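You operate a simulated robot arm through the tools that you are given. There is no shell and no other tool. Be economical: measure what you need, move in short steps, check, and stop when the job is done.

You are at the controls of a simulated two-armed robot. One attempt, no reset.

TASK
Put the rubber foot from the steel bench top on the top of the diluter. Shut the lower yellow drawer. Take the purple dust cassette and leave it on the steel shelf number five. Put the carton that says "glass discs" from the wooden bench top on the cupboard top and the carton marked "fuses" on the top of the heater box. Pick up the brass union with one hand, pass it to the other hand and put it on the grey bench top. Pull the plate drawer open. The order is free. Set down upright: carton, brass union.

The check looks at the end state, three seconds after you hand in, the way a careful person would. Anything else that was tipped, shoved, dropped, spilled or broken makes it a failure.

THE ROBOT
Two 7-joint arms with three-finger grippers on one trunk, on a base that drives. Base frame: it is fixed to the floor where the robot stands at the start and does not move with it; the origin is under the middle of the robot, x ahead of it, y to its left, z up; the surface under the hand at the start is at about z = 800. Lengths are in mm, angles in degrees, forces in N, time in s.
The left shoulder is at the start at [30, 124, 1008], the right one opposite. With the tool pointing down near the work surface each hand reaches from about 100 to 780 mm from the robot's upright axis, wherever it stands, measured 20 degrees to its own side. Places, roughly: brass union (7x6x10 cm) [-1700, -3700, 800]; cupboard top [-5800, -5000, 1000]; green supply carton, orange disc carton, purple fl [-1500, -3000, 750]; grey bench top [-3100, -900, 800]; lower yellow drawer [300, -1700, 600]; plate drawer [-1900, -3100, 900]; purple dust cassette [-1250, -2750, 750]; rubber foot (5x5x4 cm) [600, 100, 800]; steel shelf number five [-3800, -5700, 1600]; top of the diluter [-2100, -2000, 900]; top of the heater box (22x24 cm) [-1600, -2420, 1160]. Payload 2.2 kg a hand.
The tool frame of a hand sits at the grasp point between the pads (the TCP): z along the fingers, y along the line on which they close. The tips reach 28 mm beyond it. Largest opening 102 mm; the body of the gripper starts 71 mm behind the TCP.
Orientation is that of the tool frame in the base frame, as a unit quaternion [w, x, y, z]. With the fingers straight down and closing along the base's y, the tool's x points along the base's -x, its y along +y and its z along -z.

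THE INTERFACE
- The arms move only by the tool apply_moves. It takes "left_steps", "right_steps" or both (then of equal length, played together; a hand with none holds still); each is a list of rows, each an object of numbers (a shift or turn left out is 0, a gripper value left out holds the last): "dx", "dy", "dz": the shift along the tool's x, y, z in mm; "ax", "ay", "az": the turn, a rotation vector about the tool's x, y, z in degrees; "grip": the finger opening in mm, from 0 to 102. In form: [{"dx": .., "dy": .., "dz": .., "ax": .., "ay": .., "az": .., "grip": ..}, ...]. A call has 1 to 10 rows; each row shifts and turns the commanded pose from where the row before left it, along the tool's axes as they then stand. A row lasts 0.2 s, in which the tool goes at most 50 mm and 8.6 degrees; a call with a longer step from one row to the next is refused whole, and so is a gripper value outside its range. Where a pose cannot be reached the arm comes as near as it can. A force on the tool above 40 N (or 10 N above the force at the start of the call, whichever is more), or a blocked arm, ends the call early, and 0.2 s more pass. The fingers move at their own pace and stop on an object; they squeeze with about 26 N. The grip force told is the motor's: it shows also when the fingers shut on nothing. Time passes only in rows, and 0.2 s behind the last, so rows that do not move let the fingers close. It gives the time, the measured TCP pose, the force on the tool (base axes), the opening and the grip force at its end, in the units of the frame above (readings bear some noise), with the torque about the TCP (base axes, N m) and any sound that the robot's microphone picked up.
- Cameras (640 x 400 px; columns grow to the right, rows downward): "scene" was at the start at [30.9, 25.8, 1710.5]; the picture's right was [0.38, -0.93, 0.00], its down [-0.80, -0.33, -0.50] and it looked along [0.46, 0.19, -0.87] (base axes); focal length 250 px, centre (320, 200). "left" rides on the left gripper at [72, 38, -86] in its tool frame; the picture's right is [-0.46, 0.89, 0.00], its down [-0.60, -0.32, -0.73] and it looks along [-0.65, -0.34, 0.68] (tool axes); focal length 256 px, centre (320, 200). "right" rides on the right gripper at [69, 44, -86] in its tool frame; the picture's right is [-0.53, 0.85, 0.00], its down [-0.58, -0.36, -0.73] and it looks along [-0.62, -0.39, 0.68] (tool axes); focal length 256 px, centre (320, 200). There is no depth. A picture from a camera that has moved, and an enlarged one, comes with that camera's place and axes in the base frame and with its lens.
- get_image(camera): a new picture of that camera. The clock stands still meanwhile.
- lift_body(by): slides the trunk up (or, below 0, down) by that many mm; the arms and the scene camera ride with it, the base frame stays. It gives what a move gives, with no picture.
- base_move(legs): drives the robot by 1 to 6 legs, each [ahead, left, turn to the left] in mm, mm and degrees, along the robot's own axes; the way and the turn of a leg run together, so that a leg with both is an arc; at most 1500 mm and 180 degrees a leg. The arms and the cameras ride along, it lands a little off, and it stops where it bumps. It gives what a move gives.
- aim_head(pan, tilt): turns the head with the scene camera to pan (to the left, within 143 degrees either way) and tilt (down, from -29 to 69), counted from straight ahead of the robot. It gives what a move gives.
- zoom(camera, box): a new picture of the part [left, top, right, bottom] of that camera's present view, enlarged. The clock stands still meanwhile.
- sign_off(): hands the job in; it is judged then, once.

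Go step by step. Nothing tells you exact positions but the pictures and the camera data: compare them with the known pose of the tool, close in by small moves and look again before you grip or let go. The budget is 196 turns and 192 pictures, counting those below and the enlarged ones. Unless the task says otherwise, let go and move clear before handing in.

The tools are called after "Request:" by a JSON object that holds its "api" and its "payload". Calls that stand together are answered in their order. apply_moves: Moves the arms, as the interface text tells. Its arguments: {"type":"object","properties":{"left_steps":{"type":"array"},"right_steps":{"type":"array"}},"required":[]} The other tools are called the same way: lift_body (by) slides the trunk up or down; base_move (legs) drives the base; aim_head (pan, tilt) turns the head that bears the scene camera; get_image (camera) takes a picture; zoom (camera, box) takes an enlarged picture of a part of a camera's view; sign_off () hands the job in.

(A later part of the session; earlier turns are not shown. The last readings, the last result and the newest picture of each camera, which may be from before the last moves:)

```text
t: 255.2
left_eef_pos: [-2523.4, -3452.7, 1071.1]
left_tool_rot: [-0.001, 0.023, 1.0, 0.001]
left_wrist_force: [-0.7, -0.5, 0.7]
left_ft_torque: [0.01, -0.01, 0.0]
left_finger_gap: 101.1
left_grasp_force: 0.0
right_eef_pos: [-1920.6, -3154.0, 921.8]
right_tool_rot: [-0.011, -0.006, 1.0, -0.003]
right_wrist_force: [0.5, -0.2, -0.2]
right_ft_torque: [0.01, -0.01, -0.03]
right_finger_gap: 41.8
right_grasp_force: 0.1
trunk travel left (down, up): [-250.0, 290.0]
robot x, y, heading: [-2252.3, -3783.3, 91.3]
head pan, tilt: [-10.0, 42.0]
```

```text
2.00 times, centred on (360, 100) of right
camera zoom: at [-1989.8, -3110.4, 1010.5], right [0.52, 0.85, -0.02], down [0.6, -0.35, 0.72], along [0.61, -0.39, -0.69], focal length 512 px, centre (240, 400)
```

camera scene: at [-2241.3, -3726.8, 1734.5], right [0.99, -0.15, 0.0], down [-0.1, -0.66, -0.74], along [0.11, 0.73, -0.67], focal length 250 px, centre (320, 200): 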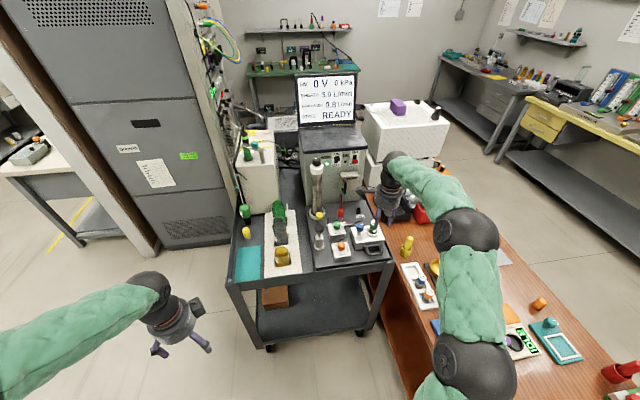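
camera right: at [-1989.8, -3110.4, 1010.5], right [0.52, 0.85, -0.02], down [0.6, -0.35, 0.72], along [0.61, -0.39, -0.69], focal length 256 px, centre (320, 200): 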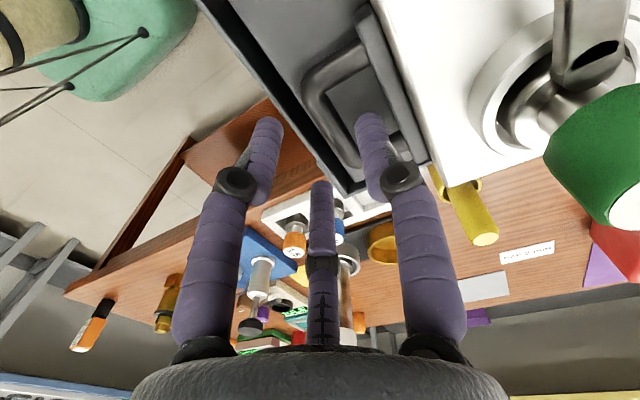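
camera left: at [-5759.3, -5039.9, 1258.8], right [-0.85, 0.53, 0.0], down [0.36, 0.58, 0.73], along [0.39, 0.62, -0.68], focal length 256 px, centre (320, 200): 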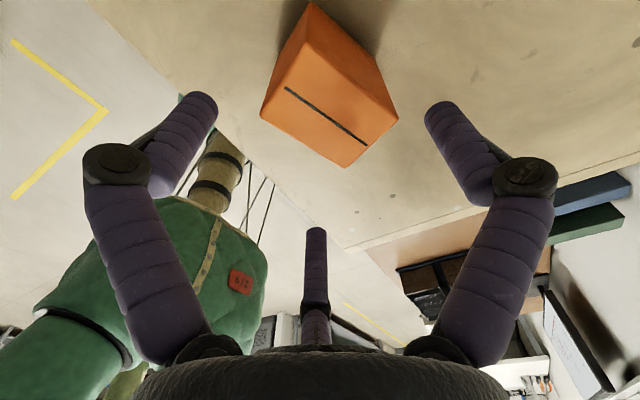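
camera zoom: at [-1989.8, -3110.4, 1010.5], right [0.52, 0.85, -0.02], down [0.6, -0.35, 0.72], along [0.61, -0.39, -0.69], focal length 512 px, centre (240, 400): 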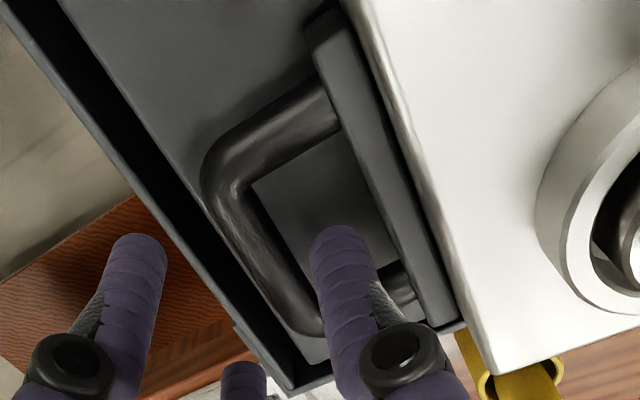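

The finger projects into the loop's middle. Shift 5 mm and descend.

Request:
{"api": "apply_moves", "payload": {"right_steps": [{"dx": -5, "dz": 10}, {"dz": 10}, {"dz": 10}, {"dz": 10}, {"dz": 6}]}}

Request:
{"api": "zoom", "payload": {"camera": "right", "box": [240, 0, 460, 200]}}

Request:
{"api": "zoom", "payload": {"camera": "scene", "box": [340, 210, 420, 270]}}

```text
t: 256.4
left_eef_pos: [-2524.1, -3455.1, 1071.5]
left_tool_rot: [-0.001, 0.021, 1.0, 0.002]
left_wrist_force: [0.1, -0.6, 1.0]
left_ft_torque: [0.0, 0.0, 0.02]
left_finger_gap: 100.8
left_grasp_force: 0.0
right_eef_pos: [-1916.1, -3157.7, 878.7]
right_tool_rot: [-0.012, -0.006, 1.0, -0.002]
right_wrist_force: [-2.5, -7.8, 17.9]
right_ft_torque: [0.14, -0.22, -0.19]
right_finger_gap: 42.3
right_grasp_force: 0.3
trunk travel left (down, up): [-250.0, 290.0]
robot x, y, heading: [-2255.1, -3780.4, 91.4]
head pan, tilt: [-10.0, 42.0]
```

```text
2.00 times, centred on (350, 100) of right
camera zoom: at [-1985.3, -3113.2, 968.1], right [0.52, 0.85, -0.02], down [0.6, -0.35, 0.72], along [0.61, -0.39, -0.69], focal length 512 px, centre (260, 400)
```

zoom: 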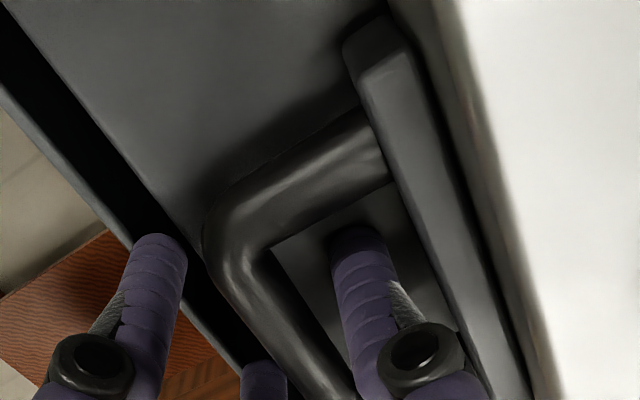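

```text
6.67 times, centred on (380, 240) of scene
camera zoom: at [-2242.7, -3731.0, 1734.9], right [0.99, -0.15, 0.0], down [-0.1, -0.66, -0.74], along [0.11, 0.74, -0.67], focal length 1665 px, centre (-80, -67)
```

zoom: 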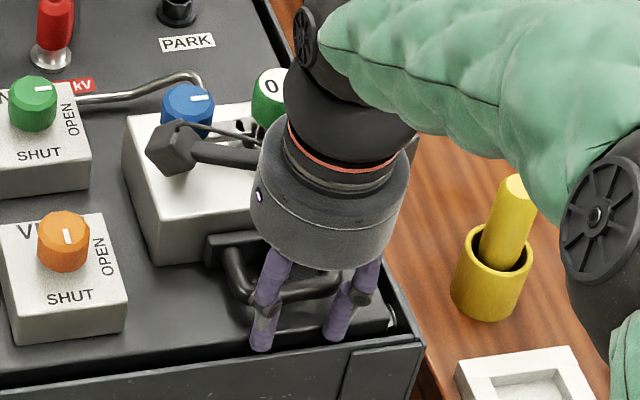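

The finger is in the loop, touching the platform lightly. Ease up, close on the bar.

Request:
{"api": "apply_moves", "payload": {"right_steps": [{"dz": -5}, {"grip": 30}, {"grip": 20}, {"grip": 12}, {}]}}

Request:
{"api": "zoom", "payload": {"camera": "right", "box": [240, 0, 460, 200]}}

```text
t: 257.6
left_eef_pos: [-2523.4, -3452.5, 1070.3]
left_tool_rot: [-0.001, 0.022, 1.0, 0.002]
left_wrist_force: [-0.9, -1.1, 0.4]
left_ft_torque: [0.02, -0.03, -0.02]
left_finger_gap: 101.1
left_grasp_force: 0.0
right_eef_pos: [-1916.8, -3156.7, 879.7]
right_tool_rot: [-0.014, -0.005, 1.0, -0.005]
right_wrist_force: [0.4, 4.7, -4.2]
right_ft_torque: [0.07, -0.07, -0.76]
right_finger_gap: 22.0
right_grasp_force: 45.1
trunk travel left (down, up): [-250.0, 290.0]
robot x, y, heading: [-2255.0, -3783.9, 91.4]
head pan, tilt: [-10.0, 42.0]
```

```text
2.00 times, centred on (350, 100) of right
camera zoom: at [-1985.1, -3112.0, 968.6], right [0.52, 0.85, -0.02], down [0.6, -0.35, 0.72], along [0.61, -0.39, -0.69], focal length 512 px, centre (260, 400)
```

zoom: 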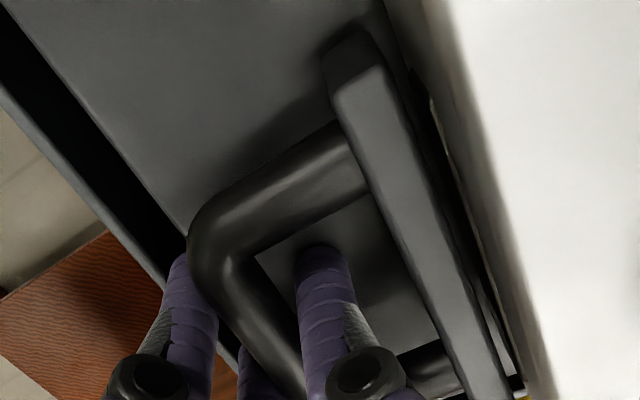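

Gripped the bar; the drawer already moved slightly. Pull toward -y.

Request:
{"api": "apply_moves", "payload": {"right_steps": [{"dy": -8}, {"dy": -10}, {"dy": -10}, {"dy": -10}, {"dy": -10}]}}

Request:
{"api": "zoom", "payload": {"camera": "scene", "box": [320, 200, 420, 280]}}

```text
t: 258.8
left_eef_pos: [-2522.5, -3453.3, 1069.8]
left_tool_rot: [-0.002, 0.022, 1.0, 0.001]
left_wrist_force: [0.4, 0.4, 0.0]
left_ft_torque: [0.01, 0.04, -0.02]
left_finger_gap: 100.9
left_grasp_force: 0.1
right_eef_pos: [-1915.3, -3204.1, 879.7]
right_tool_rot: [-0.013, -0.006, 1.0, -0.006]
right_wrist_force: [-7.3, -0.9, -10.2]
right_ft_torque: [0.02, 0.54, -0.98]
right_finger_gap: 21.6
right_grasp_force: 45.1
trunk travel left (down, up): [-250.0, 290.0]
robot x, y, heading: [-2254.6, -3781.6, 91.1]
head pan, tilt: [-10.0, 42.0]
```

```text
5.00 times, centred on (370, 240) of scene
camera zoom: at [-2241.8, -3727.1, 1734.4], right [0.99, -0.15, 0.0], down [-0.1, -0.66, -0.74], along [0.11, 0.73, -0.67], focal length 1249 px, centre (70, 0)
```

zoom: 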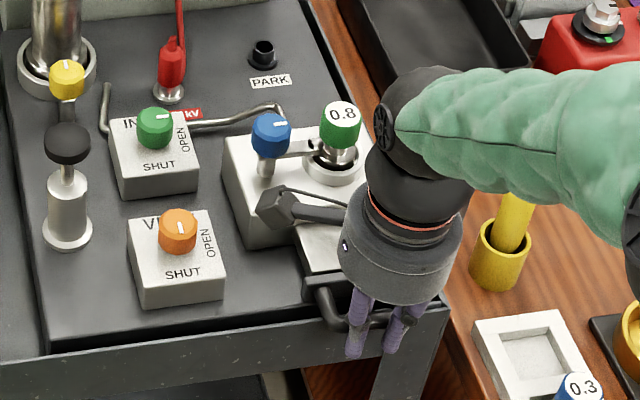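

It slides. Keep pulling until it resists.

Request:
{"api": "apply_moves", "payload": {"right_steps": [{"dy": -10}, {"dy": -10}, {"dy": -10}, {"dy": -10}]}}

Request:
{"api": "zoom", "payload": {"camera": "scene", "box": [320, 200, 420, 280]}}

```text
t: 259.8
left_eef_pos: [-2523.6, -3452.5, 1070.0]
left_tool_rot: [-0.001, 0.022, 1.0, 0.001]
left_wrist_force: [-0.2, -0.2, -0.1]
left_ft_torque: [0.01, 0.01, -0.02]
left_finger_gap: 100.9
left_grasp_force: 0.1
right_eef_pos: [-1916.9, -3244.3, 879.4]
right_tool_rot: [-0.013, -0.007, 1.0, -0.006]
right_wrist_force: [-9.9, -3.9, -17.3]
right_ft_torque: [-0.06, 0.48, -1.01]
right_finger_gap: 22.1
right_grasp_force: 45.3
trunk travel left (down, up): [-250.0, 290.0]
robot x, y, heading: [-2254.3, -3781.9, 91.1]
head pan, tilt: [-10.0, 42.0]
```

```text
5.00 times, centred on (370, 240) of scene
camera zoom: at [-2241.8, -3727.2, 1734.5], right [0.99, -0.15, 0.0], down [-0.1, -0.66, -0.74], along [0.11, 0.73, -0.67], focal length 1249 px, centre (70, 0)
```

zoom: 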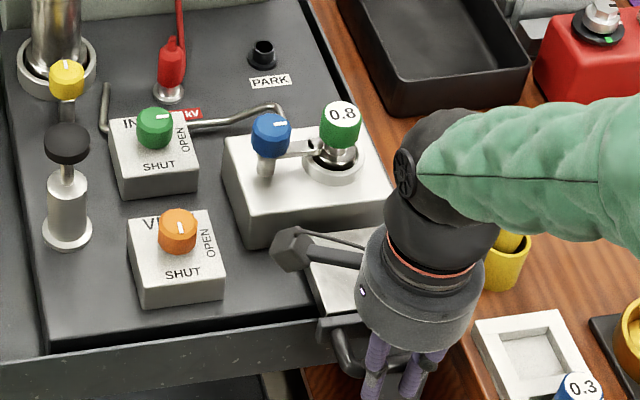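

Request:
{"api": "apply_moves", "payload": {"right_steps": [{"dy": -8, "dz": 3}, {"dy": -8}, {"dy": -6}]}}

```text
t: 260.4
left_eef_pos: [-2524.8, -3452.0, 1069.9]
left_tool_rot: [-0.001, 0.021, 1.0, 0.0]
left_wrist_force: [-0.4, -0.4, 0.0]
left_ft_torque: [0.04, 0.01, -0.02]
left_finger_gap: 101.1
left_grasp_force: 0.0
right_eef_pos: [-1916.3, -3250.6, 879.8]
right_tool_rot: [-0.013, -0.007, 1.0, 0.005]
right_wrist_force: [-2.8, 19.5, -19.0]
right_ft_torque: [0.15, -0.42, -0.9]
right_finger_gap: 21.9
right_grasp_force: 45.1
trunk travel left (down, up): [-250.0, 290.0]
robot x, y, heading: [-2255.5, -3780.5, 91.4]
head pan, tilt: [-10.0, 42.0]
stopped in row 3 (right hand): the force on the tool passed its limit at 46 N (the readings are from after the stop); the commanded pose is now the measured one
```

Reached its stop – fully open. Release and lift the finger out.

Request:
{"api": "apply_moves", "payload": {"right_steps": [{"dy": 2}, {"grip": 32}, {"grip": 42}, {"dz": -15}, {"dz": -30}, {"dz": -45}, {"dz": -45}, {"dz": -45}]}}

Request:
{"api": "zoom", "payload": {"camera": "scene", "box": [300, 190, 420, 280]}}

```text
t: 262.2
left_eef_pos: [-2524.9, -3453.5, 1070.1]
left_tool_rot: [-0.001, 0.022, 1.0, 0.001]
left_wrist_force: [0.0, -1.0, -0.4]
left_ft_torque: [0.0, 0.01, 0.02]
left_finger_gap: 101.0
left_grasp_force: 0.1
right_eef_pos: [-1911.7, -3252.9, 1062.5]
right_tool_rot: [-0.011, -0.008, 1.0, 0.005]
right_wrist_force: [-0.5, 0.5, 0.4]
right_ft_torque: [0.0, -0.01, 0.0]
right_finger_gap: 42.2
right_grasp_force: 0.0
trunk travel left (down, up): [-250.0, 290.0]
robot x, y, heading: [-2257.5, -3776.1, 91.4]
head pan, tilt: [-10.0, 42.0]
```

```text
4.44 times, centred on (360, 235) of scene
camera zoom: at [-2242.2, -3728.4, 1734.6], right [0.99, -0.15, 0.0], down [-0.1, -0.66, -0.74], along [0.11, 0.73, -0.67], focal length 1110 px, centre (142, 44)
```

zoom: 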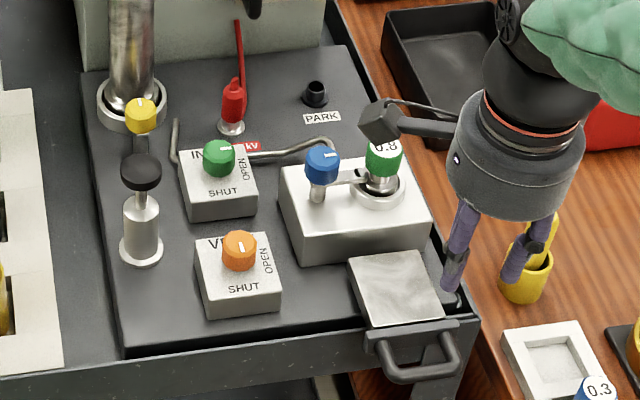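

Drawer open. Next the brass union: retract the right hand and turn to face +x over the bench from this side.

Request:
{"api": "apply_moves", "payload": {"right_steps": [{"dy": -45}, {"dy": -45}, {"dy": -45}, {"dy": -45}, {"dx": 30}, {"dx": 30}]}}

Request:
{"api": "base_move", "payload": {"legs": [[0, 0, -91]]}}

Request:
{"api": "aim_head", "payload": {"pan": 0, "tilt": 45}}

Request:
{"api": "get_image", "payload": {"camera": "scene"}}

```text
t: 263.6
left_eef_pos: [-2524.3, -3453.5, 1071.5]
left_tool_rot: [-0.001, 0.022, 1.0, 0.001]
left_wrist_force: [0.1, -1.0, 0.3]
left_ft_torque: [0.01, 0.01, 0.0]
left_finger_gap: 100.8
left_grasp_force: 0.1
right_eef_pos: [-1969.8, -3433.0, 1062.5]
right_tool_rot: [-0.011, -0.007, 1.0, 0.006]
right_wrist_force: [-0.3, -0.2, 0.6]
right_ft_torque: [0.01, -0.02, -0.02]
right_finger_gap: 42.0
right_grasp_force: 0.1
trunk travel left (down, up): [-250.0, 290.0]
robot x, y, heading: [-2255.7, -3778.6, 91.2]
head pan, tilt: [-10.0, 42.0]
```

```text
t: 267.9
left_eef_pos: [-1924.5, -3513.8, 1071.6]
left_tool_rot: [0.001, 0.725, 0.689, 0.001]
left_wrist_force: [0.2, 0.1, 0.4]
left_ft_torque: [-0.01, 0.0, 0.01]
left_finger_gap: 101.1
left_grasp_force: 0.1
right_eef_pos: [-1909.2, -4070.4, 1061.6]
right_tool_rot: [-0.004, 0.704, 0.71, 0.012]
right_wrist_force: [-0.3, 0.4, -0.6]
right_ft_torque: [0.01, 0.0, -0.02]
right_finger_gap: 42.0
right_grasp_force: 0.0
trunk travel left (down, up): [-250.0, 290.0]
robot x, y, heading: [-2254.9, -3779.7, 0.6]
head pan, tilt: [-10.0, 42.0]
```

```text
t: 268.6
left_eef_pos: [-1925.1, -3513.6, 1070.1]
left_tool_rot: [0.001, 0.725, 0.689, 0.002]
left_wrist_force: [0.0, -0.7, -0.1]
left_ft_torque: [0.02, 0.0, 0.0]
left_finger_gap: 100.7
left_grasp_force: 0.1
right_eef_pos: [-1909.8, -4070.0, 1063.0]
right_tool_rot: [-0.005, 0.704, 0.71, 0.012]
right_wrist_force: [0.3, -0.2, 0.0]
right_ft_torque: [0.01, 0.03, -0.02]
right_finger_gap: 41.8
right_grasp_force: 0.1
trunk travel left (down, up): [-250.0, 290.0]
robot x, y, heading: [-2256.5, -3780.5, 0.8]
head pan, tilt: [0.0, 45.0]
```

```text
64 pictures are left
camera scene: at [-2203.7, -3779.8, 1730.2], right [0.01, -1.0, 0.0], down [-0.71, -0.01, -0.71], along [0.71, 0.01, -0.71], focal length 250 px, centre (320, 200)
```

scene: 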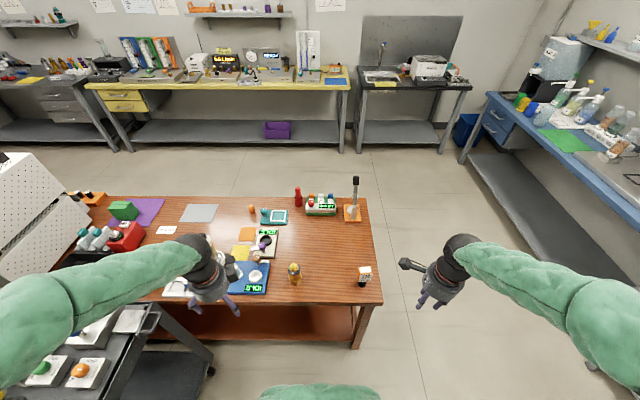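

Request:
{"api": "zoom", "payload": {"camera": "scene", "box": [265, 250, 325, 295]}}

```text
8.89 times, centred on (295, 272) of scene
camera zoom: at [-2203.7, -3779.8, 1730.2], right [0.01, -1.0, 0.0], down [-0.71, -0.01, -0.71], along [0.71, 0.01, -0.71], focal length 2220 px, centre (542, -444)
```

zoom: 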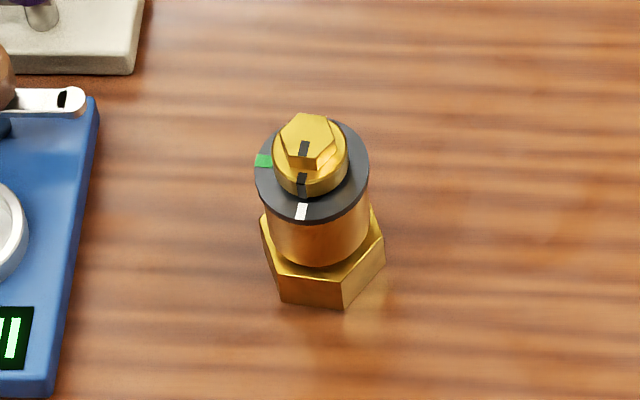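

The union is a stepped brass piece at ≈[-1690, -3668], about 100 mm tall (hex base, 55 mm cylinder, ring, small cap). I'll strafe a little and bring the right hand over it.

Request:
{"api": "base_move", "payload": {"legs": [[0, 130, 0]]}}

Request:
{"api": "apply_moves", "payload": {"right_steps": [{"dx": 38, "dy": 30, "grip": 95}, {"dx": 38, "dy": 31}, {"dx": 38, "dy": 31}, {"dx": 38, "dy": 31}, {"dx": 38, "dy": 31}, {"dx": 38, "dy": 31}, {"dx": 38, "dy": 31}]}}

Request:
{"api": "get_image", "payload": {"camera": "right"}}

```text
t: 269.9
left_eef_pos: [-1925.6, -3382.5, 1069.2]
left_tool_rot: [0.002, 0.724, 0.689, 0.002]
left_wrist_force: [-0.3, -0.1, 0.3]
left_ft_torque: [-0.05, 0.01, 0.04]
left_finger_gap: 100.9
left_grasp_force: 0.1
right_eef_pos: [-1911.1, -3936.8, 1064.2]
right_tool_rot: [-0.004, 0.705, 0.709, 0.012]
right_wrist_force: [-0.3, 1.2, 0.9]
right_ft_torque: [-0.05, 0.04, -0.04]
right_finger_gap: 42.0
right_grasp_force: 0.0
trunk travel left (down, up): [-250.0, 290.0]
robot x, y, heading: [-2255.1, -3650.1, 0.7]
head pan, tilt: [0.0, 45.0]
```

```text
t: 271.5
left_eef_pos: [-1925.4, -3382.9, 1069.0]
left_tool_rot: [0.0, 0.725, 0.688, 0.002]
left_wrist_force: [0.4, 0.4, 0.6]
left_ft_torque: [-0.01, -0.01, 0.0]
left_finger_gap: 100.9
left_grasp_force: 0.0
right_eef_pos: [-1697.3, -3668.1, 1073.4]
right_tool_rot: [-0.005, 0.705, 0.709, 0.011]
right_wrist_force: [0.6, -0.2, 0.8]
right_ft_torque: [-0.03, 0.01, -0.02]
right_finger_gap: 95.1
right_grasp_force: 0.1
trunk travel left (down, up): [-250.0, 290.0]
robot x, y, heading: [-2255.1, -3646.7, 0.8]
head pan, tilt: [0.0, 45.0]
```

```text
62 pictures are left
camera right: at [-1656.7, -3599.6, 1162.9], right [0.85, -0.53, 0.0], down [-0.37, -0.59, 0.71], along [-0.38, -0.6, -0.7], focal length 256 px, centre (320, 200)
```

right: 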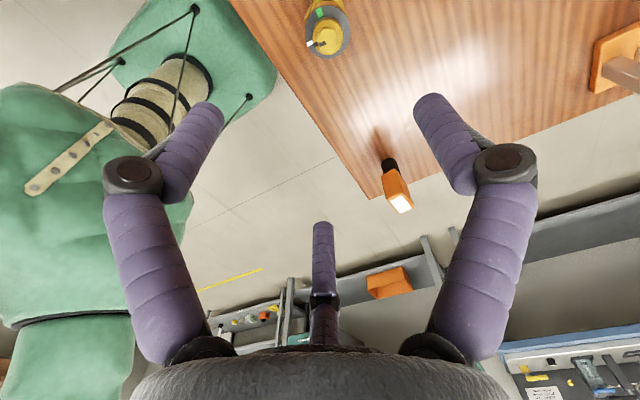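

Aligned. Descend partway.

Request:
{"api": "apply_moves", "payload": {"right_steps": [{"dz": 45, "dy": 2}, {"dz": 45}, {"dz": 45}, {"dz": 35}]}}

Request:
{"api": "get_image", "payload": {"camera": "right"}}

```text
t: 272.5
left_eef_pos: [-1925.5, -3382.7, 1069.6]
left_tool_rot: [0.0, 0.725, 0.689, 0.001]
left_wrist_force: [-1.0, 0.0, -0.1]
left_ft_torque: [0.04, 0.0, 0.01]
left_finger_gap: 100.8
left_grasp_force: 0.0
right_eef_pos: [-1693.0, -3669.9, 902.7]
right_tool_rot: [-0.005, 0.705, 0.709, 0.012]
right_wrist_force: [0.0, -0.2, 0.8]
right_ft_torque: [0.01, 0.01, 0.02]
right_finger_gap: 95.1
right_grasp_force: 0.1
trunk travel left (down, up): [-250.0, 290.0]
robot x, y, heading: [-2256.0, -3649.4, 0.4]
head pan, tilt: [0.0, 45.0]
```

```text
61 pictures are left
camera right: at [-1651.8, -3600.6, 991.1], right [0.85, -0.53, 0.0], down [-0.37, -0.6, 0.71], along [-0.38, -0.6, -0.7], focal length 256 px, centre (320, 200)
```

right: 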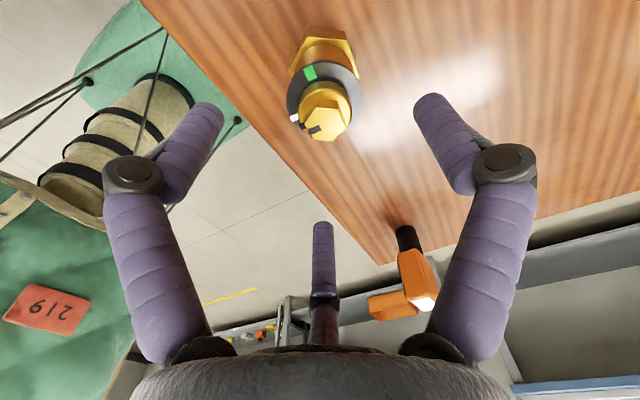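

Request:
{"api": "apply_moves", "payload": {"right_steps": [{"dz": 40, "dy": 4, "dx": -3}, {"dz": 40}, {"dz": 18}, {"dz": 10}]}}

Request:
{"api": "get_image", "payload": {"camera": "right"}}

```text
t: 273.5
left_eef_pos: [-1925.5, -3382.9, 1070.9]
left_tool_rot: [0.0, 0.725, 0.689, 0.001]
left_wrist_force: [-0.7, 0.0, 0.2]
left_ft_torque: [0.0, 0.01, -0.03]
left_finger_gap: 101.1
left_grasp_force: 0.0
right_eef_pos: [-1687.9, -3666.1, 793.2]
right_tool_rot: [-0.004, 0.704, 0.71, 0.012]
right_wrist_force: [0.8, 0.0, -0.4]
right_ft_torque: [0.02, 0.0, -0.02]
right_finger_gap: 95.0
right_grasp_force: 0.1
trunk travel left (down, up): [-250.0, 290.0]
robot x, y, heading: [-2258.6, -3649.7, 1.0]
head pan, tilt: [0.0, 45.0]
```

```text
60 pictures are left
camera right: at [-1647.3, -3598.9, 882.2], right [0.85, -0.53, 0.0], down [-0.37, -0.6, 0.71], along [-0.38, -0.6, -0.7], focal length 256 px, centre (320, 200)
```

right: 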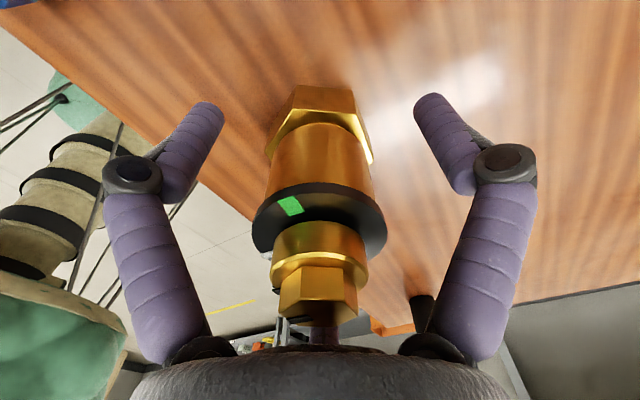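

Raise slightly so the pads close on the cylinder above the hex, then grip and lift.

Request:
{"api": "apply_moves", "payload": {"right_steps": [{"dz": -10}, {"grip": 75}, {"grip": 60}, {"grip": 45}, {}, {}]}}

Request:
{"api": "get_image", "payload": {"camera": "right"}}

```text
t: 274.9
left_eef_pos: [-1926.8, -3383.3, 1069.7]
left_tool_rot: [0.001, 0.725, 0.689, 0.003]
left_wrist_force: [-0.6, 0.3, -0.1]
left_ft_torque: [-0.03, 0.01, -0.04]
left_finger_gap: 100.8
left_grasp_force: 0.0
right_eef_pos: [-1688.2, -3668.3, 803.9]
right_tool_rot: [-0.005, 0.705, 0.709, 0.011]
right_wrist_force: [-2.6, -2.6, 1.3]
right_ft_torque: [-0.3, 0.2, -0.06]
right_finger_gap: 49.3
right_grasp_force: 25.6
trunk travel left (down, up): [-250.0, 290.0]
robot x, y, heading: [-2258.3, -3648.0, 0.7]
head pan, tilt: [0.0, 45.0]
```

```text
59 pictures are left
camera right: at [-1647.7, -3599.7, 892.2], right [0.85, -0.53, 0.0], down [-0.37, -0.6, 0.71], along [-0.38, -0.6, -0.7], focal length 256 px, centre (320, 200)
```

right: 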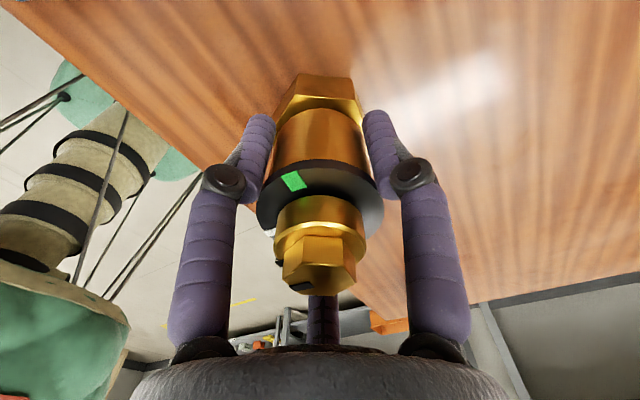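

Solid grip (49 mm, under the ring). Lift, retract, and drive around the bench toward the grey bench.

Request:
{"api": "apply_moves", "payload": {"right_steps": [{"dz": -20}, {"dz": -40}, {"dz": -45}, {"dz": -45}, {"dz": -45}, {"dz": -45}, {"dy": -45}, {"dy": -45}, {"dy": -45}, {"dy": -30, "dx": -30}]}}

Request:
{"api": "base_move", "payload": {"legs": [[0, -950, 0], [1400, 0, 0], [260, 0, 0], [0, 1450, 0], [0, 1450, 0], [0, 700, 0]]}}

Request:
{"api": "get_image", "payload": {"camera": "right"}}

```text
t: 277.1
left_eef_pos: [-1926.1, -3384.1, 1070.9]
left_tool_rot: [0.0, 0.725, 0.689, 0.003]
left_wrist_force: [0.7, -0.1, -0.5]
left_ft_torque: [0.03, -0.01, -0.02]
left_finger_gap: 101.0
left_grasp_force: 0.1
right_eef_pos: [-1856.5, -3708.1, 1044.6]
right_tool_rot: [-0.005, 0.705, 0.709, 0.013]
right_wrist_force: [-0.3, -0.4, -6.3]
right_ft_torque: [0.03, -0.03, -0.02]
right_finger_gap: 49.3
right_grasp_force: 26.1
trunk travel left (down, up): [-250.0, 290.0]
robot x, y, heading: [-2255.6, -3649.7, 0.6]
head pan, tilt: [0.0, 45.0]
```

```text
t: 307.1
left_eef_pos: [-317.8, -728.9, 1069.8]
left_tool_rot: [0.001, 0.721, 0.693, 0.0]
left_wrist_force: [-0.4, 1.4, -0.7]
left_ft_torque: [-0.02, -0.01, -0.02]
left_finger_gap: 100.9
left_grasp_force: 0.1
right_eef_pos: [-242.4, -1051.2, 1044.0]
right_tool_rot: [-0.005, 0.7, 0.714, 0.011]
right_wrist_force: [-0.1, -0.1, -5.5]
right_ft_torque: [0.0, 0.0, -0.04]
right_finger_gap: 49.4
right_grasp_force: 26.2
trunk travel left (down, up): [-250.0, 290.0]
robot x, y, heading: [-643.8, -999.9, 1.4]
head pan, tilt: [0.0, 45.0]
```

```text
58 pictures are left
camera right: at [-203.2, -982.4, 1133.1], right [0.86, -0.52, 0.0], down [-0.36, -0.6, 0.71], along [-0.37, -0.61, -0.7], focal length 256 px, centre (320, 200)
```

right: 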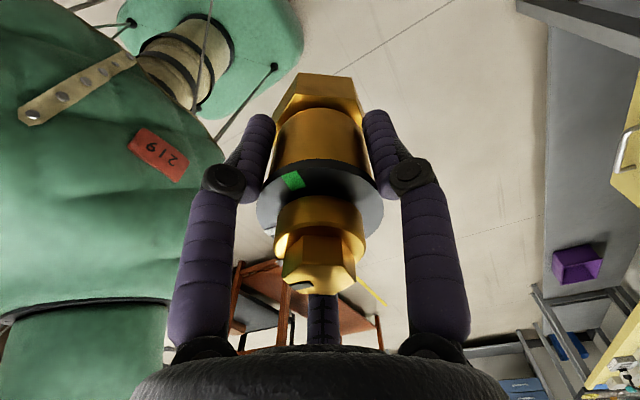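

Holding well. Turn around and approach the grey bench.

Request:
{"api": "base_move", "payload": {"legs": [[0, 0, 178.5], [1100, 0, 0]]}}

Request:
{"api": "aim_head", "payload": {"pan": 0, "tilt": 35}}

Request:
{"api": "get_image", "payload": {"camera": "scene"}}

```text
t: 320.0
left_eef_pos: [-2091.7, -1210.2, 1069.2]
left_tool_rot: [-0.001, -0.671, 0.741, 0.0]
left_wrist_force: [-0.4, 0.6, 0.4]
left_ft_torque: [0.04, -0.04, -0.01]
left_finger_gap: 101.1
left_grasp_force: 0.0
right_eef_pos: [-2144.8, -884.0, 1043.9]
right_tool_rot: [-0.011, -0.692, 0.722, -0.006]
right_wrist_force: [0.1, -0.1, -5.9]
right_ft_torque: [0.02, -0.01, -0.01]
right_finger_gap: 49.5
right_grasp_force: 25.4
trunk travel left (down, up): [-250.0, 290.0]
robot x, y, heading: [-1746.4, -959.9, 178.1]
head pan, tilt: [0.0, 45.0]
```

```text
t: 320.7
left_eef_pos: [-2091.5, -1208.5, 1070.9]
left_tool_rot: [-0.001, -0.671, 0.741, 0.0]
left_wrist_force: [-0.3, 0.0, 0.2]
left_ft_torque: [-0.03, -0.03, -0.02]
left_finger_gap: 101.0
left_grasp_force: 0.1
right_eef_pos: [-2144.6, -883.4, 1044.5]
right_tool_rot: [-0.011, -0.692, 0.722, -0.005]
right_wrist_force: [0.4, 0.7, -5.4]
right_ft_torque: [-0.02, 0.01, -0.02]
right_finger_gap: 49.5
right_grasp_force: 26.5
trunk travel left (down, up): [-250.0, 290.0]
robot x, y, heading: [-1751.0, -958.2, 178.0]
head pan, tilt: [0.0, 35.0]
```

```text
57 pictures are left
camera scene: at [-1807.7, -955.8, 1745.0], right [0.03, 1.0, 0.0], down [0.57, -0.02, -0.82], along [-0.82, 0.03, -0.57], focal length 250 px, centre (320, 200)
```

scene: 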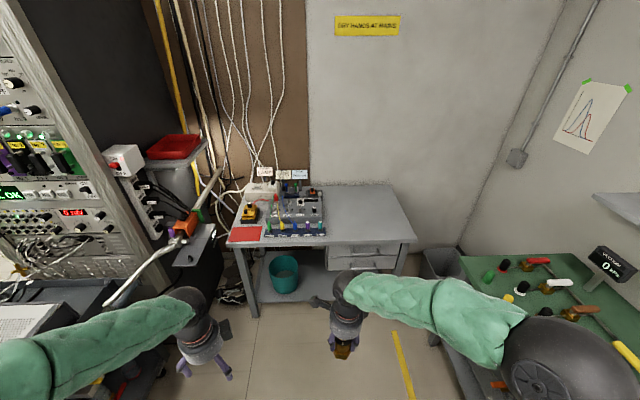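

The grey bench's right half is clear (x -2790…-3200, y -850…-420). I'll set the union near the front edge with the right hand, pass it to the left there. Drive closer.

Request:
{"api": "base_move", "payload": {"legs": [[400, -130, 2]]}}

Request:
{"api": "apply_moves", "payload": {"right_steps": [{"dy": 45}, {"dy": 45}, {"dy": 45}, {"dy": 45}, {"dy": 45}, {"dy": 45}, {"dy": 30}]}}

Request:
{"api": "aim_head", "payload": {"pan": 0, "tilt": 45}}

Request:
{"api": "get_image", "payload": {"camera": "scene"}}

```text
t: 323.3
left_eef_pos: [-2486.9, -1087.1, 1070.9]
left_tool_rot: [-0.001, -0.686, 0.728, 0.0]
left_wrist_force: [-0.5, 0.1, -0.1]
left_ft_torque: [0.0, 0.0, -0.01]
left_finger_gap: 101.0
left_grasp_force: 0.1
right_eef_pos: [-2554.6, -764.0, 1042.9]
right_tool_rot: [-0.011, -0.706, 0.708, -0.004]
right_wrist_force: [-0.3, 0.2, -5.5]
right_ft_torque: [0.01, 0.0, 0.01]
right_finger_gap: 49.3
right_grasp_force: 25.7
trunk travel left (down, up): [-250.0, 290.0]
robot x, y, heading: [-2155.3, -825.6, -179.7]
head pan, tilt: [0.0, 35.0]
```

```text
t: 324.9
left_eef_pos: [-2487.2, -1087.4, 1069.7]
left_tool_rot: [-0.001, -0.686, 0.728, 0.0]
left_wrist_force: [-0.7, 0.5, 0.2]
left_ft_torque: [0.06, -0.02, 0.02]
left_finger_gap: 101.2
left_grasp_force: 0.0
right_eef_pos: [-2853.2, -763.9, 1046.3]
right_tool_rot: [-0.011, -0.706, 0.708, -0.005]
right_wrist_force: [-0.5, 0.2, -5.7]
right_ft_torque: [0.03, 0.02, 0.04]
right_finger_gap: 49.3
right_grasp_force: 25.6
trunk travel left (down, up): [-250.0, 290.0]
robot x, y, heading: [-2152.5, -824.2, -179.8]
head pan, tilt: [0.0, 35.0]
```

```text
t: 325.6
left_eef_pos: [-2487.4, -1087.4, 1071.2]
left_tool_rot: [-0.001, -0.686, 0.727, 0.001]
left_wrist_force: [-1.0, -0.9, -0.6]
left_ft_torque: [0.0, -0.02, -0.04]
left_finger_gap: 100.8
left_grasp_force: 0.1
right_eef_pos: [-2852.6, -763.4, 1045.9]
right_tool_rot: [-0.012, -0.707, 0.707, -0.005]
right_wrist_force: [0.4, 0.1, -6.6]
right_ft_torque: [-0.02, -0.02, 0.0]
right_finger_gap: 49.3
right_grasp_force: 25.9
trunk travel left (down, up): [-250.0, 290.0]
robot x, y, heading: [-2150.8, -822.2, -179.7]
head pan, tilt: [0.0, 45.0]
```

```text
56 pictures are left
camera scene: at [-2207.1, -822.7, 1730.2], right [-0.01, 1.0, 0.0], down [0.71, 0.0, -0.71], along [-0.71, 0.0, -0.71], focal length 250 px, centre (320, 200)
```

scene: 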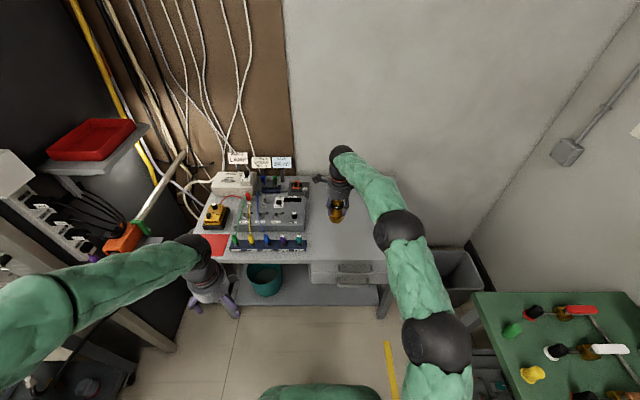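

Position is good: ~88 mm inside the front edge, clear of the instruments. Lower it.

Request:
{"api": "apply_moves", "payload": {"right_steps": [{"dz": 45}, {"dz": 45}, {"dz": 40}, {"dz": 20}, {"dz": 10}, {"dz": 5}]}}

Request:
{"api": "zoom", "payload": {"camera": "scene", "box": [280, 190, 400, 280]}}

```text
t: 327.0
left_eef_pos: [-2487.2, -1087.8, 1071.6]
left_tool_rot: [-0.001, -0.686, 0.728, 0.0]
left_wrist_force: [0.1, 0.0, -1.2]
left_ft_torque: [0.03, -0.02, 0.04]
left_finger_gap: 101.0
left_grasp_force: 0.1
right_eef_pos: [-2855.4, -766.9, 881.4]
right_tool_rot: [-0.011, -0.707, 0.707, -0.005]
right_wrist_force: [-0.2, -0.4, -6.4]
right_ft_torque: [-0.02, 0.0, 0.0]
right_finger_gap: 49.5
right_grasp_force: 26.3
trunk travel left (down, up): [-250.0, 290.0]
robot x, y, heading: [-2153.6, -821.7, -179.8]
head pan, tilt: [0.0, 45.0]
```

```text
4.44 times, centred on (340, 235) of scene
camera zoom: at [-2207.0, -822.8, 1730.2], right [-0.01, 1.0, 0.0], down [0.71, 0.0, -0.71], along [-0.71, 0.0, -0.71], focal length 1110 px, centre (231, 44)
```

zoom: 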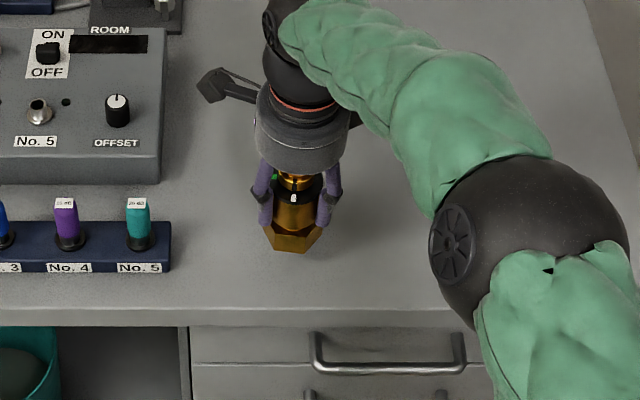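

Request:
{"api": "apply_moves", "payload": {"right_steps": [{"dz": 5}, {"dz": 5}, {"dz": 4}]}}

```text
t: 327.8
left_eef_pos: [-2487.2, -1088.3, 1070.4]
left_tool_rot: [-0.002, -0.686, 0.728, -0.001]
left_wrist_force: [-0.1, -0.9, -0.3]
left_ft_torque: [-0.01, -0.02, 0.03]
left_finger_gap: 100.9
left_grasp_force: 0.1
right_eef_pos: [-2856.8, -767.5, 868.2]
right_tool_rot: [-0.011, -0.707, 0.707, -0.005]
right_wrist_force: [-0.6, 0.1, -5.4]
right_ft_torque: [-0.01, 0.01, 0.01]
right_finger_gap: 49.8
right_grasp_force: 25.8
trunk travel left (down, up): [-250.0, 290.0]
robot x, y, heading: [-2156.8, -825.1, -179.6]
head pan, tilt: [0.0, 45.0]
```

Request:
{"api": "apply_moves", "payload": {"right_steps": [{"dz": 4}, {"dz": 4}]}}

```text
t: 328.4
left_eef_pos: [-2486.4, -1087.7, 1069.6]
left_tool_rot: [-0.002, -0.686, 0.728, -0.001]
left_wrist_force: [0.0, 1.0, 0.7]
left_ft_torque: [0.02, 0.02, 0.01]
left_finger_gap: 101.2
left_grasp_force: 0.0
right_eef_pos: [-2855.3, -767.5, 858.8]
right_tool_rot: [-0.011, -0.706, 0.708, -0.004]
right_wrist_force: [0.3, -0.1, -6.6]
right_ft_torque: [0.0, 0.01, 0.01]
right_finger_gap: 49.5
right_grasp_force: 26.2
trunk travel left (down, up): [-250.0, 290.0]
robot x, y, heading: [-2154.5, -826.0, -179.7]
head pan, tilt: [0.0, 45.0]
```

Request:
{"api": "apply_moves", "payload": {"right_steps": [{"dz": 4}, {"dz": 3}]}}

```text
t: 329.0
left_eef_pos: [-2486.8, -1087.8, 1070.4]
left_tool_rot: [-0.001, -0.686, 0.728, 0.001]
left_wrist_force: [0.2, -0.5, -0.7]
left_ft_torque: [0.04, -0.02, -0.03]
left_finger_gap: 101.3
left_grasp_force: 0.0
right_eef_pos: [-2855.1, -766.5, 851.2]
right_tool_rot: [-0.011, -0.707, 0.707, -0.006]
right_wrist_force: [-0.2, -0.6, -5.5]
right_ft_torque: [-0.02, 0.0, 0.02]
right_finger_gap: 49.3
right_grasp_force: 25.8
trunk travel left (down, up): [-250.0, 290.0]
robot x, y, heading: [-2156.7, -824.4, -179.8]
head pan, tilt: [0.0, 45.0]
```

Request:
{"api": "apply_moves", "payload": {"right_steps": [{"dz": 4}, {"dz": 4}, {"dz": 3}]}}

Request:
{"api": "zoom", "payload": {"camera": "scene", "box": [300, 210, 370, 270]}}

```text
t: 329.8
left_eef_pos: [-2485.6, -1087.0, 1070.7]
left_tool_rot: [-0.002, -0.686, 0.728, 0.001]
left_wrist_force: [0.1, -0.1, -0.9]
left_ft_torque: [0.04, 0.0, -0.02]
left_finger_gap: 101.0
left_grasp_force: 0.0
right_eef_pos: [-2856.5, -767.2, 842.8]
right_tool_rot: [-0.013, -0.707, 0.707, -0.003]
right_wrist_force: [2.5, 1.4, 8.0]
right_ft_torque: [0.25, -0.53, 0.02]
right_finger_gap: 49.7
right_grasp_force: 25.7
trunk travel left (down, up): [-250.0, 290.0]
robot x, y, heading: [-2154.6, -824.8, -180.0]
head pan, tilt: [0.0, 45.0]
```

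```text
6.67 times, centred on (335, 240) of scene
camera zoom: at [-2205.2, -822.7, 1730.4], right [-0.01, 1.0, 0.0], down [0.71, 0.0, -0.71], along [-0.71, 0.0, -0.71], focal length 1665 px, centre (220, -67)
```

zoom: 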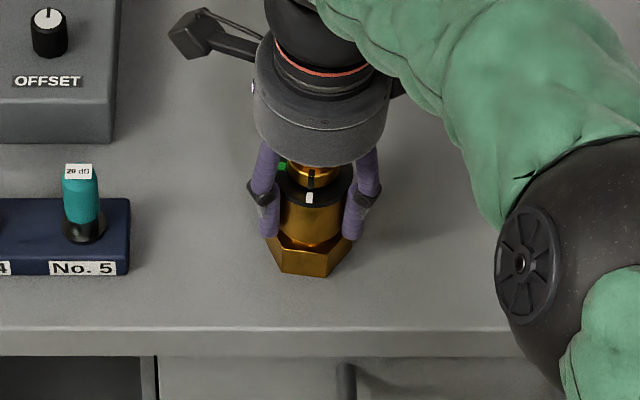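

Standing on the bench (surface ≈ 779). Now re-grip with the right hand only at the top cap, leaving the body free for the left hand.

Request:
{"api": "apply_moves", "payload": {"right_steps": [{"dz": -2}, {"grip": 65}, {"grip": 85}, {}, {"dz": -24}, {"dz": -24}, {"grip": 60}, {"grip": 40}, {"grip": 20}, {}]}}

Request:
{"api": "zoom", "payload": {"camera": "scene", "box": [300, 210, 370, 270]}}

Request:
{"api": "get_image", "payload": {"camera": "right"}}

```text
t: 332.0
left_eef_pos: [-2485.2, -1086.4, 1070.1]
left_tool_rot: [-0.001, -0.686, 0.728, 0.001]
left_wrist_force: [-0.5, -0.1, -0.3]
left_ft_torque: [0.0, 0.03, -0.03]
left_finger_gap: 101.1
left_grasp_force: 0.1
right_eef_pos: [-2855.4, -767.6, 891.9]
right_tool_rot: [-0.012, -0.706, 0.708, -0.004]
right_wrist_force: [-0.8, -0.2, 1.7]
right_ft_torque: [0.06, -0.06, 0.0]
right_finger_gap: 33.0
right_grasp_force: 25.5
trunk travel left (down, up): [-250.0, 290.0]
robot x, y, heading: [-2150.6, -823.7, -179.8]
head pan, tilt: [0.0, 45.0]
```

```text
6.67 times, centred on (335, 240) of scene
camera zoom: at [-2206.3, -822.9, 1730.2], right [-0.01, 1.0, 0.0], down [0.71, 0.0, -0.71], along [-0.71, 0.0, -0.71], focal length 1665 px, centre (220, -67)
```

zoom: 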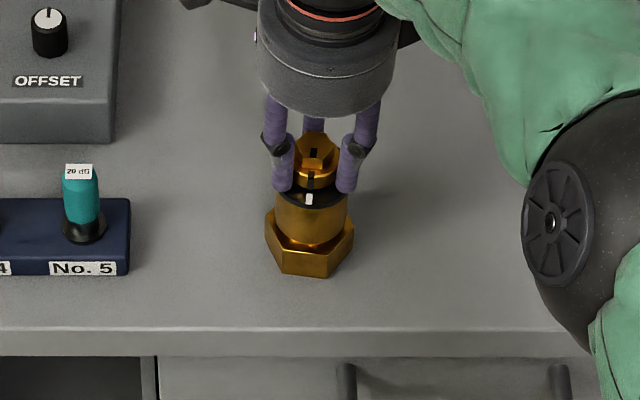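

```text
52 pictures are left
camera right: at [-2899.6, -832.7, 981.2], right [-0.84, 0.54, 0.0], down [0.37, 0.59, 0.71], along [0.38, 0.6, -0.7], focal length 256 px, centre (320, 200)
```

right: 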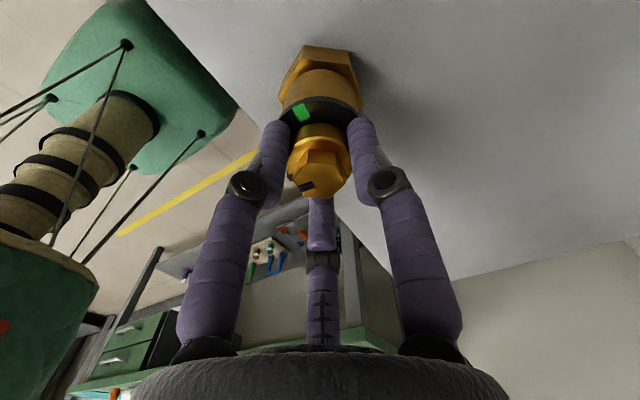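

The right hand holds the union's collar firmly. Now prepare the left hand: pitch it to point forward (15° down), rolled so its camera is on top.

Request:
{"api": "apply_moves", "payload": {"left_steps": [{"az": -3.4, "ax": -7.5}, {"ax": -8.4}, {"ax": -8.4}, {"ax": -8.4}, {"ax": -8.4}, {"ax": -8.4}, {"ax": -8.4}, {"ax": -8.4}, {"ax": -8.4}]}}

Request:
{"api": "apply_moves", "payload": {"left_steps": [{"az": 8.2}, {"az": 8.2}, {"az": 8.2}, {"az": 8.2}, {"az": 8.2}, {"az": 8.2}, {"az": 8.2}, {"az": 8.2}, {"az": 8.2}, {"az": 8.2}]}}

```text
t: 334.0
left_eef_pos: [-2486.9, -1090.4, 1072.8]
left_tool_rot: [-0.434, -0.559, 0.561, 0.43]
left_wrist_force: [-0.1, 0.3, -0.1]
left_ft_torque: [0.04, 0.01, 0.01]
left_finger_gap: 101.2
left_grasp_force: 0.1
right_eef_pos: [-2854.7, -766.6, 890.4]
right_tool_rot: [-0.011, -0.707, 0.708, -0.005]
right_wrist_force: [-1.7, 0.2, 4.2]
right_ft_torque: [0.04, -0.03, 0.01]
right_finger_gap: 32.8
right_grasp_force: 25.9
trunk travel left (down, up): [-250.0, 290.0]
robot x, y, heading: [-2150.8, -825.6, -179.6]
head pan, tilt: [0.0, 45.0]
```

```text
t: 336.4
left_eef_pos: [-2493.5, -1106.7, 1090.4]
left_tool_rot: [-0.622, -0.048, 0.781, 0.022]
left_wrist_force: [0.8, 0.1, 0.7]
left_ft_torque: [-0.01, 0.03, -0.01]
left_finger_gap: 101.1
left_grasp_force: 0.1
right_eef_pos: [-2854.7, -767.3, 892.4]
right_tool_rot: [-0.012, -0.706, 0.708, -0.005]
right_wrist_force: [0.2, 0.8, 0.5]
right_ft_torque: [0.06, -0.23, -0.01]
right_finger_gap: 33.2
right_grasp_force: 26.2
trunk travel left (down, up): [-250.0, 290.0]
robot x, y, heading: [-2152.3, -825.5, -179.7]
head pan, tilt: [0.0, 45.0]
stopped in row 10 (left hand): the arm was blocked; the commanded pose is now the measured one
```

Almost fully rolled (6° short), good enough. Lift the union 40 mm with the right hand, and bring the left hand to a pre-pass pose in front of it.

Request:
{"api": "apply_moves", "payload": {"right_steps": [{"dz": -10}, {"dz": -15}, {"dz": -15}, {}]}}

Request:
{"api": "apply_moves", "payload": {"left_steps": [{"dx": -20, "dy": 30.9, "dz": 26.4}, {"dx": -20, "dy": 30.9, "dz": 26.4}, {"dx": -20, "dy": 30.9, "dz": 26.4}, {"dx": -20, "dy": 30.9, "dz": 26.4}, {"dx": -20, "dy": 30.9, "dz": 26.4}, {"dx": -20, "dy": 30.9, "dz": 26.4}, {"dx": -20, "dy": 30.9, "dz": 26.4}, {"dx": -20, "dy": 30.9, "dz": 26.4}, {"dx": -20, "dy": 30.9, "dz": 26.4}, {"dx": -20, "dy": 30.9, "dz": 26.4}]}}

Request:
{"api": "get_image", "payload": {"camera": "scene"}}

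Request:
{"api": "get_image", "payload": {"camera": "left"}}

```text
t: 337.4
left_eef_pos: [-2495.8, -1104.7, 1091.2]
left_tool_rot: [-0.622, -0.048, 0.782, 0.021]
left_wrist_force: [0.3, -0.4, 0.6]
left_ft_torque: [0.0, -0.03, -0.03]
left_finger_gap: 100.9
left_grasp_force: 0.0
right_eef_pos: [-2855.2, -767.6, 930.3]
right_tool_rot: [-0.01, -0.707, 0.707, -0.006]
right_wrist_force: [-0.5, 1.0, -5.7]
right_ft_torque: [-0.01, 0.0, -0.02]
right_finger_gap: 33.0
right_grasp_force: 26.4
trunk travel left (down, up): [-250.0, 290.0]
robot x, y, heading: [-2154.5, -821.2, -179.9]
head pan, tilt: [0.0, 45.0]
```

```text
t: 339.8
left_eef_pos: [-2547.2, -1081.5, 1091.7]
left_tool_rot: [-0.651, -0.043, 0.758, 0.003]
left_wrist_force: [0.0, 0.1, 0.4]
left_ft_torque: [-0.02, 0.02, 0.0]
left_finger_gap: 100.7
left_grasp_force: 0.0
left hand out of reach, approached as far as the arm can: row 2, 3, 4, 5, 6, 7, 8, 9, 10
right_eef_pos: [-2854.8, -766.5, 928.6]
right_tool_rot: [-0.01, -0.707, 0.707, -0.006]
right_wrist_force: [0.6, -0.5, -5.7]
right_ft_torque: [0.0, 0.03, 0.02]
right_finger_gap: 33.2
right_grasp_force: 25.5
trunk travel left (down, up): [-250.0, 290.0]
robot x, y, heading: [-2153.5, -824.1, -179.8]
head pan, tilt: [0.0, 45.0]
stopped in row 10 (left hand): the arm was blocked; the commanded pose is now the measured one
```

```text
51 pictures are left
camera scene: at [-2207.1, -822.7, 1730.2], right [-0.01, 1.0, 0.0], down [0.71, 0.0, -0.71], along [-0.71, 0.0, -0.71], focal length 250 px, centre (320, 200)
```

scene: 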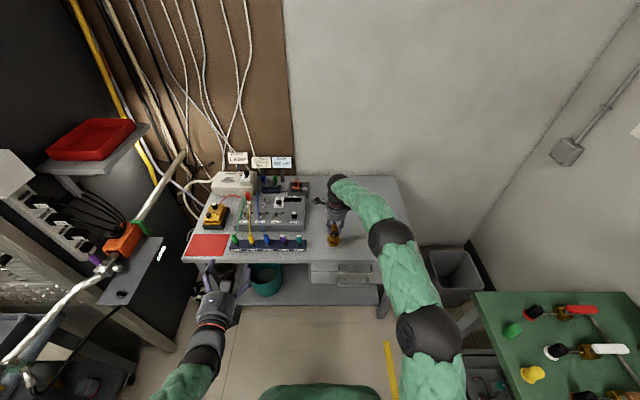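

```text
50 pictures are left
camera left: at [-2475.8, -1044.6, 1176.4], right [0.01, 0.91, -0.41], down [0.83, -0.24, -0.5], along [-0.56, -0.33, -0.76], focal length 256 px, centre (320, 200)
```

left: 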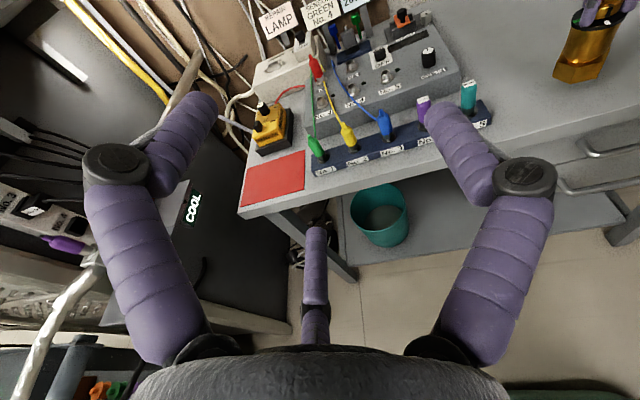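

The camera-up roll hits joint limits. I'll instead use the sideways roll (single finger on top, two fingers straddling the body), which needs a roll back of ~86°.

Request:
{"api": "apply_moves", "payload": {"left_steps": [{"az": -8.5}, {"az": -8.5}, {"az": -8.5}, {"az": -8.5}, {"az": -8.5}, {"az": -8.5}, {"az": -8.5}, {"az": -8.5}, {"az": -8.5}, {"az": -8.5}]}}

Request:
{"api": "apply_moves", "payload": {"left_steps": [{"az": -1.5}, {"ay": -3}, {"dz": 10}], "right_steps": [{"dz": -10}, {"dz": -10}, {}]}}

```text
t: 342.0
left_eef_pos: [-2546.7, -1081.6, 1089.2]
left_tool_rot: [0.477, 0.545, -0.53, -0.441]
left_wrist_force: [0.5, 0.6, 0.5]
left_ft_torque: [-0.01, -0.02, 0.03]
left_finger_gap: 101.2
left_grasp_force: 0.1
right_eef_pos: [-2855.5, -766.7, 930.8]
right_tool_rot: [-0.011, -0.706, 0.708, -0.004]
right_wrist_force: [0.0, 0.3, -6.1]
right_ft_torque: [0.03, -0.01, 0.02]
right_finger_gap: 33.3
right_grasp_force: 25.9
trunk travel left (down, up): [-250.0, 290.0]
robot x, y, heading: [-2156.6, -820.5, -179.7]
head pan, tilt: [0.0, 45.0]
```

```text
t: 342.8
left_eef_pos: [-2556.8, -1080.2, 1088.6]
left_tool_rot: [0.457, 0.539, -0.536, -0.462]
left_wrist_force: [0.2, 0.3, 0.4]
left_ft_torque: [0.03, -0.02, -0.01]
left_finger_gap: 101.1
left_grasp_force: 0.0
right_eef_pos: [-2854.8, -766.4, 949.9]
right_tool_rot: [-0.011, -0.706, 0.708, -0.006]
right_wrist_force: [-0.8, 0.2, -5.2]
right_ft_torque: [0.0, 0.0, 0.01]
right_finger_gap: 33.1
right_grasp_force: 25.5
trunk travel left (down, up): [-250.0, 290.0]
robot x, y, heading: [-2155.0, -822.1, -179.6]
head pan, tilt: [0.0, 45.0]
```

Left orientation is now sideways (single finger up). I'll tilt it 17° more so the fingers point slightly upward, then go to the pre-pass pose in front of the union.

Request:
{"api": "apply_moves", "payload": {"left_steps": [{"ax": -8.5}, {"ax": -8.5}, {"dx": -39.1, "dy": -20, "dz": 16.6}, {"dx": -39.1, "dy": -20, "dz": 16.6}, {"dx": -39.1, "dy": -20, "dz": 16.6}, {"dx": -39.1, "dy": -20, "dz": 16.6}, {"dx": -39.1, "dy": -20, "dz": 16.6}, {"dx": -39.1, "dy": -20, "dz": 16.6}, {"dx": -39.1, "dy": -20, "dz": 16.6}, {"dx": -39.1, "dy": -20, "dz": 16.6}]}}

Request:
{"api": "get_image", "payload": {"camera": "scene"}}

```text
t: 345.0
left_eef_pos: [-2711.7, -765.9, 951.2]
left_tool_rot: [-0.533, -0.466, 0.461, 0.535]
left_wrist_force: [0.1, -0.8, 0.0]
left_ft_torque: [0.01, 0.07, 0.05]
left_finger_gap: 101.1
left_grasp_force: 0.0
right_eef_pos: [-2856.4, -765.7, 949.3]
right_tool_rot: [-0.01, -0.706, 0.708, -0.005]
right_wrist_force: [0.2, 0.4, -5.8]
right_ft_torque: [-0.04, -0.03, 0.01]
right_finger_gap: 33.0
right_grasp_force: 26.5
trunk travel left (down, up): [-250.0, 290.0]
robot x, y, heading: [-2152.5, -822.7, -179.6]
head pan, tilt: [0.0, 45.0]
```

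```text
49 pictures are left
camera scene: at [-2208.1, -821.4, 1730.1], right [-0.01, 1.0, 0.0], down [0.71, 0.0, -0.71], along [-0.71, 0.0, -0.71], focal length 250 px, centre (320, 200)
```

scene: 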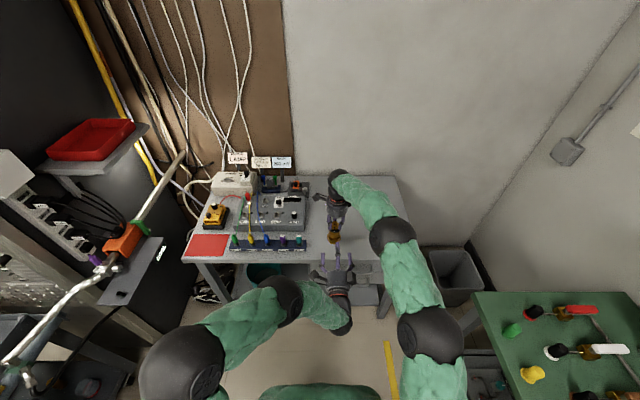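

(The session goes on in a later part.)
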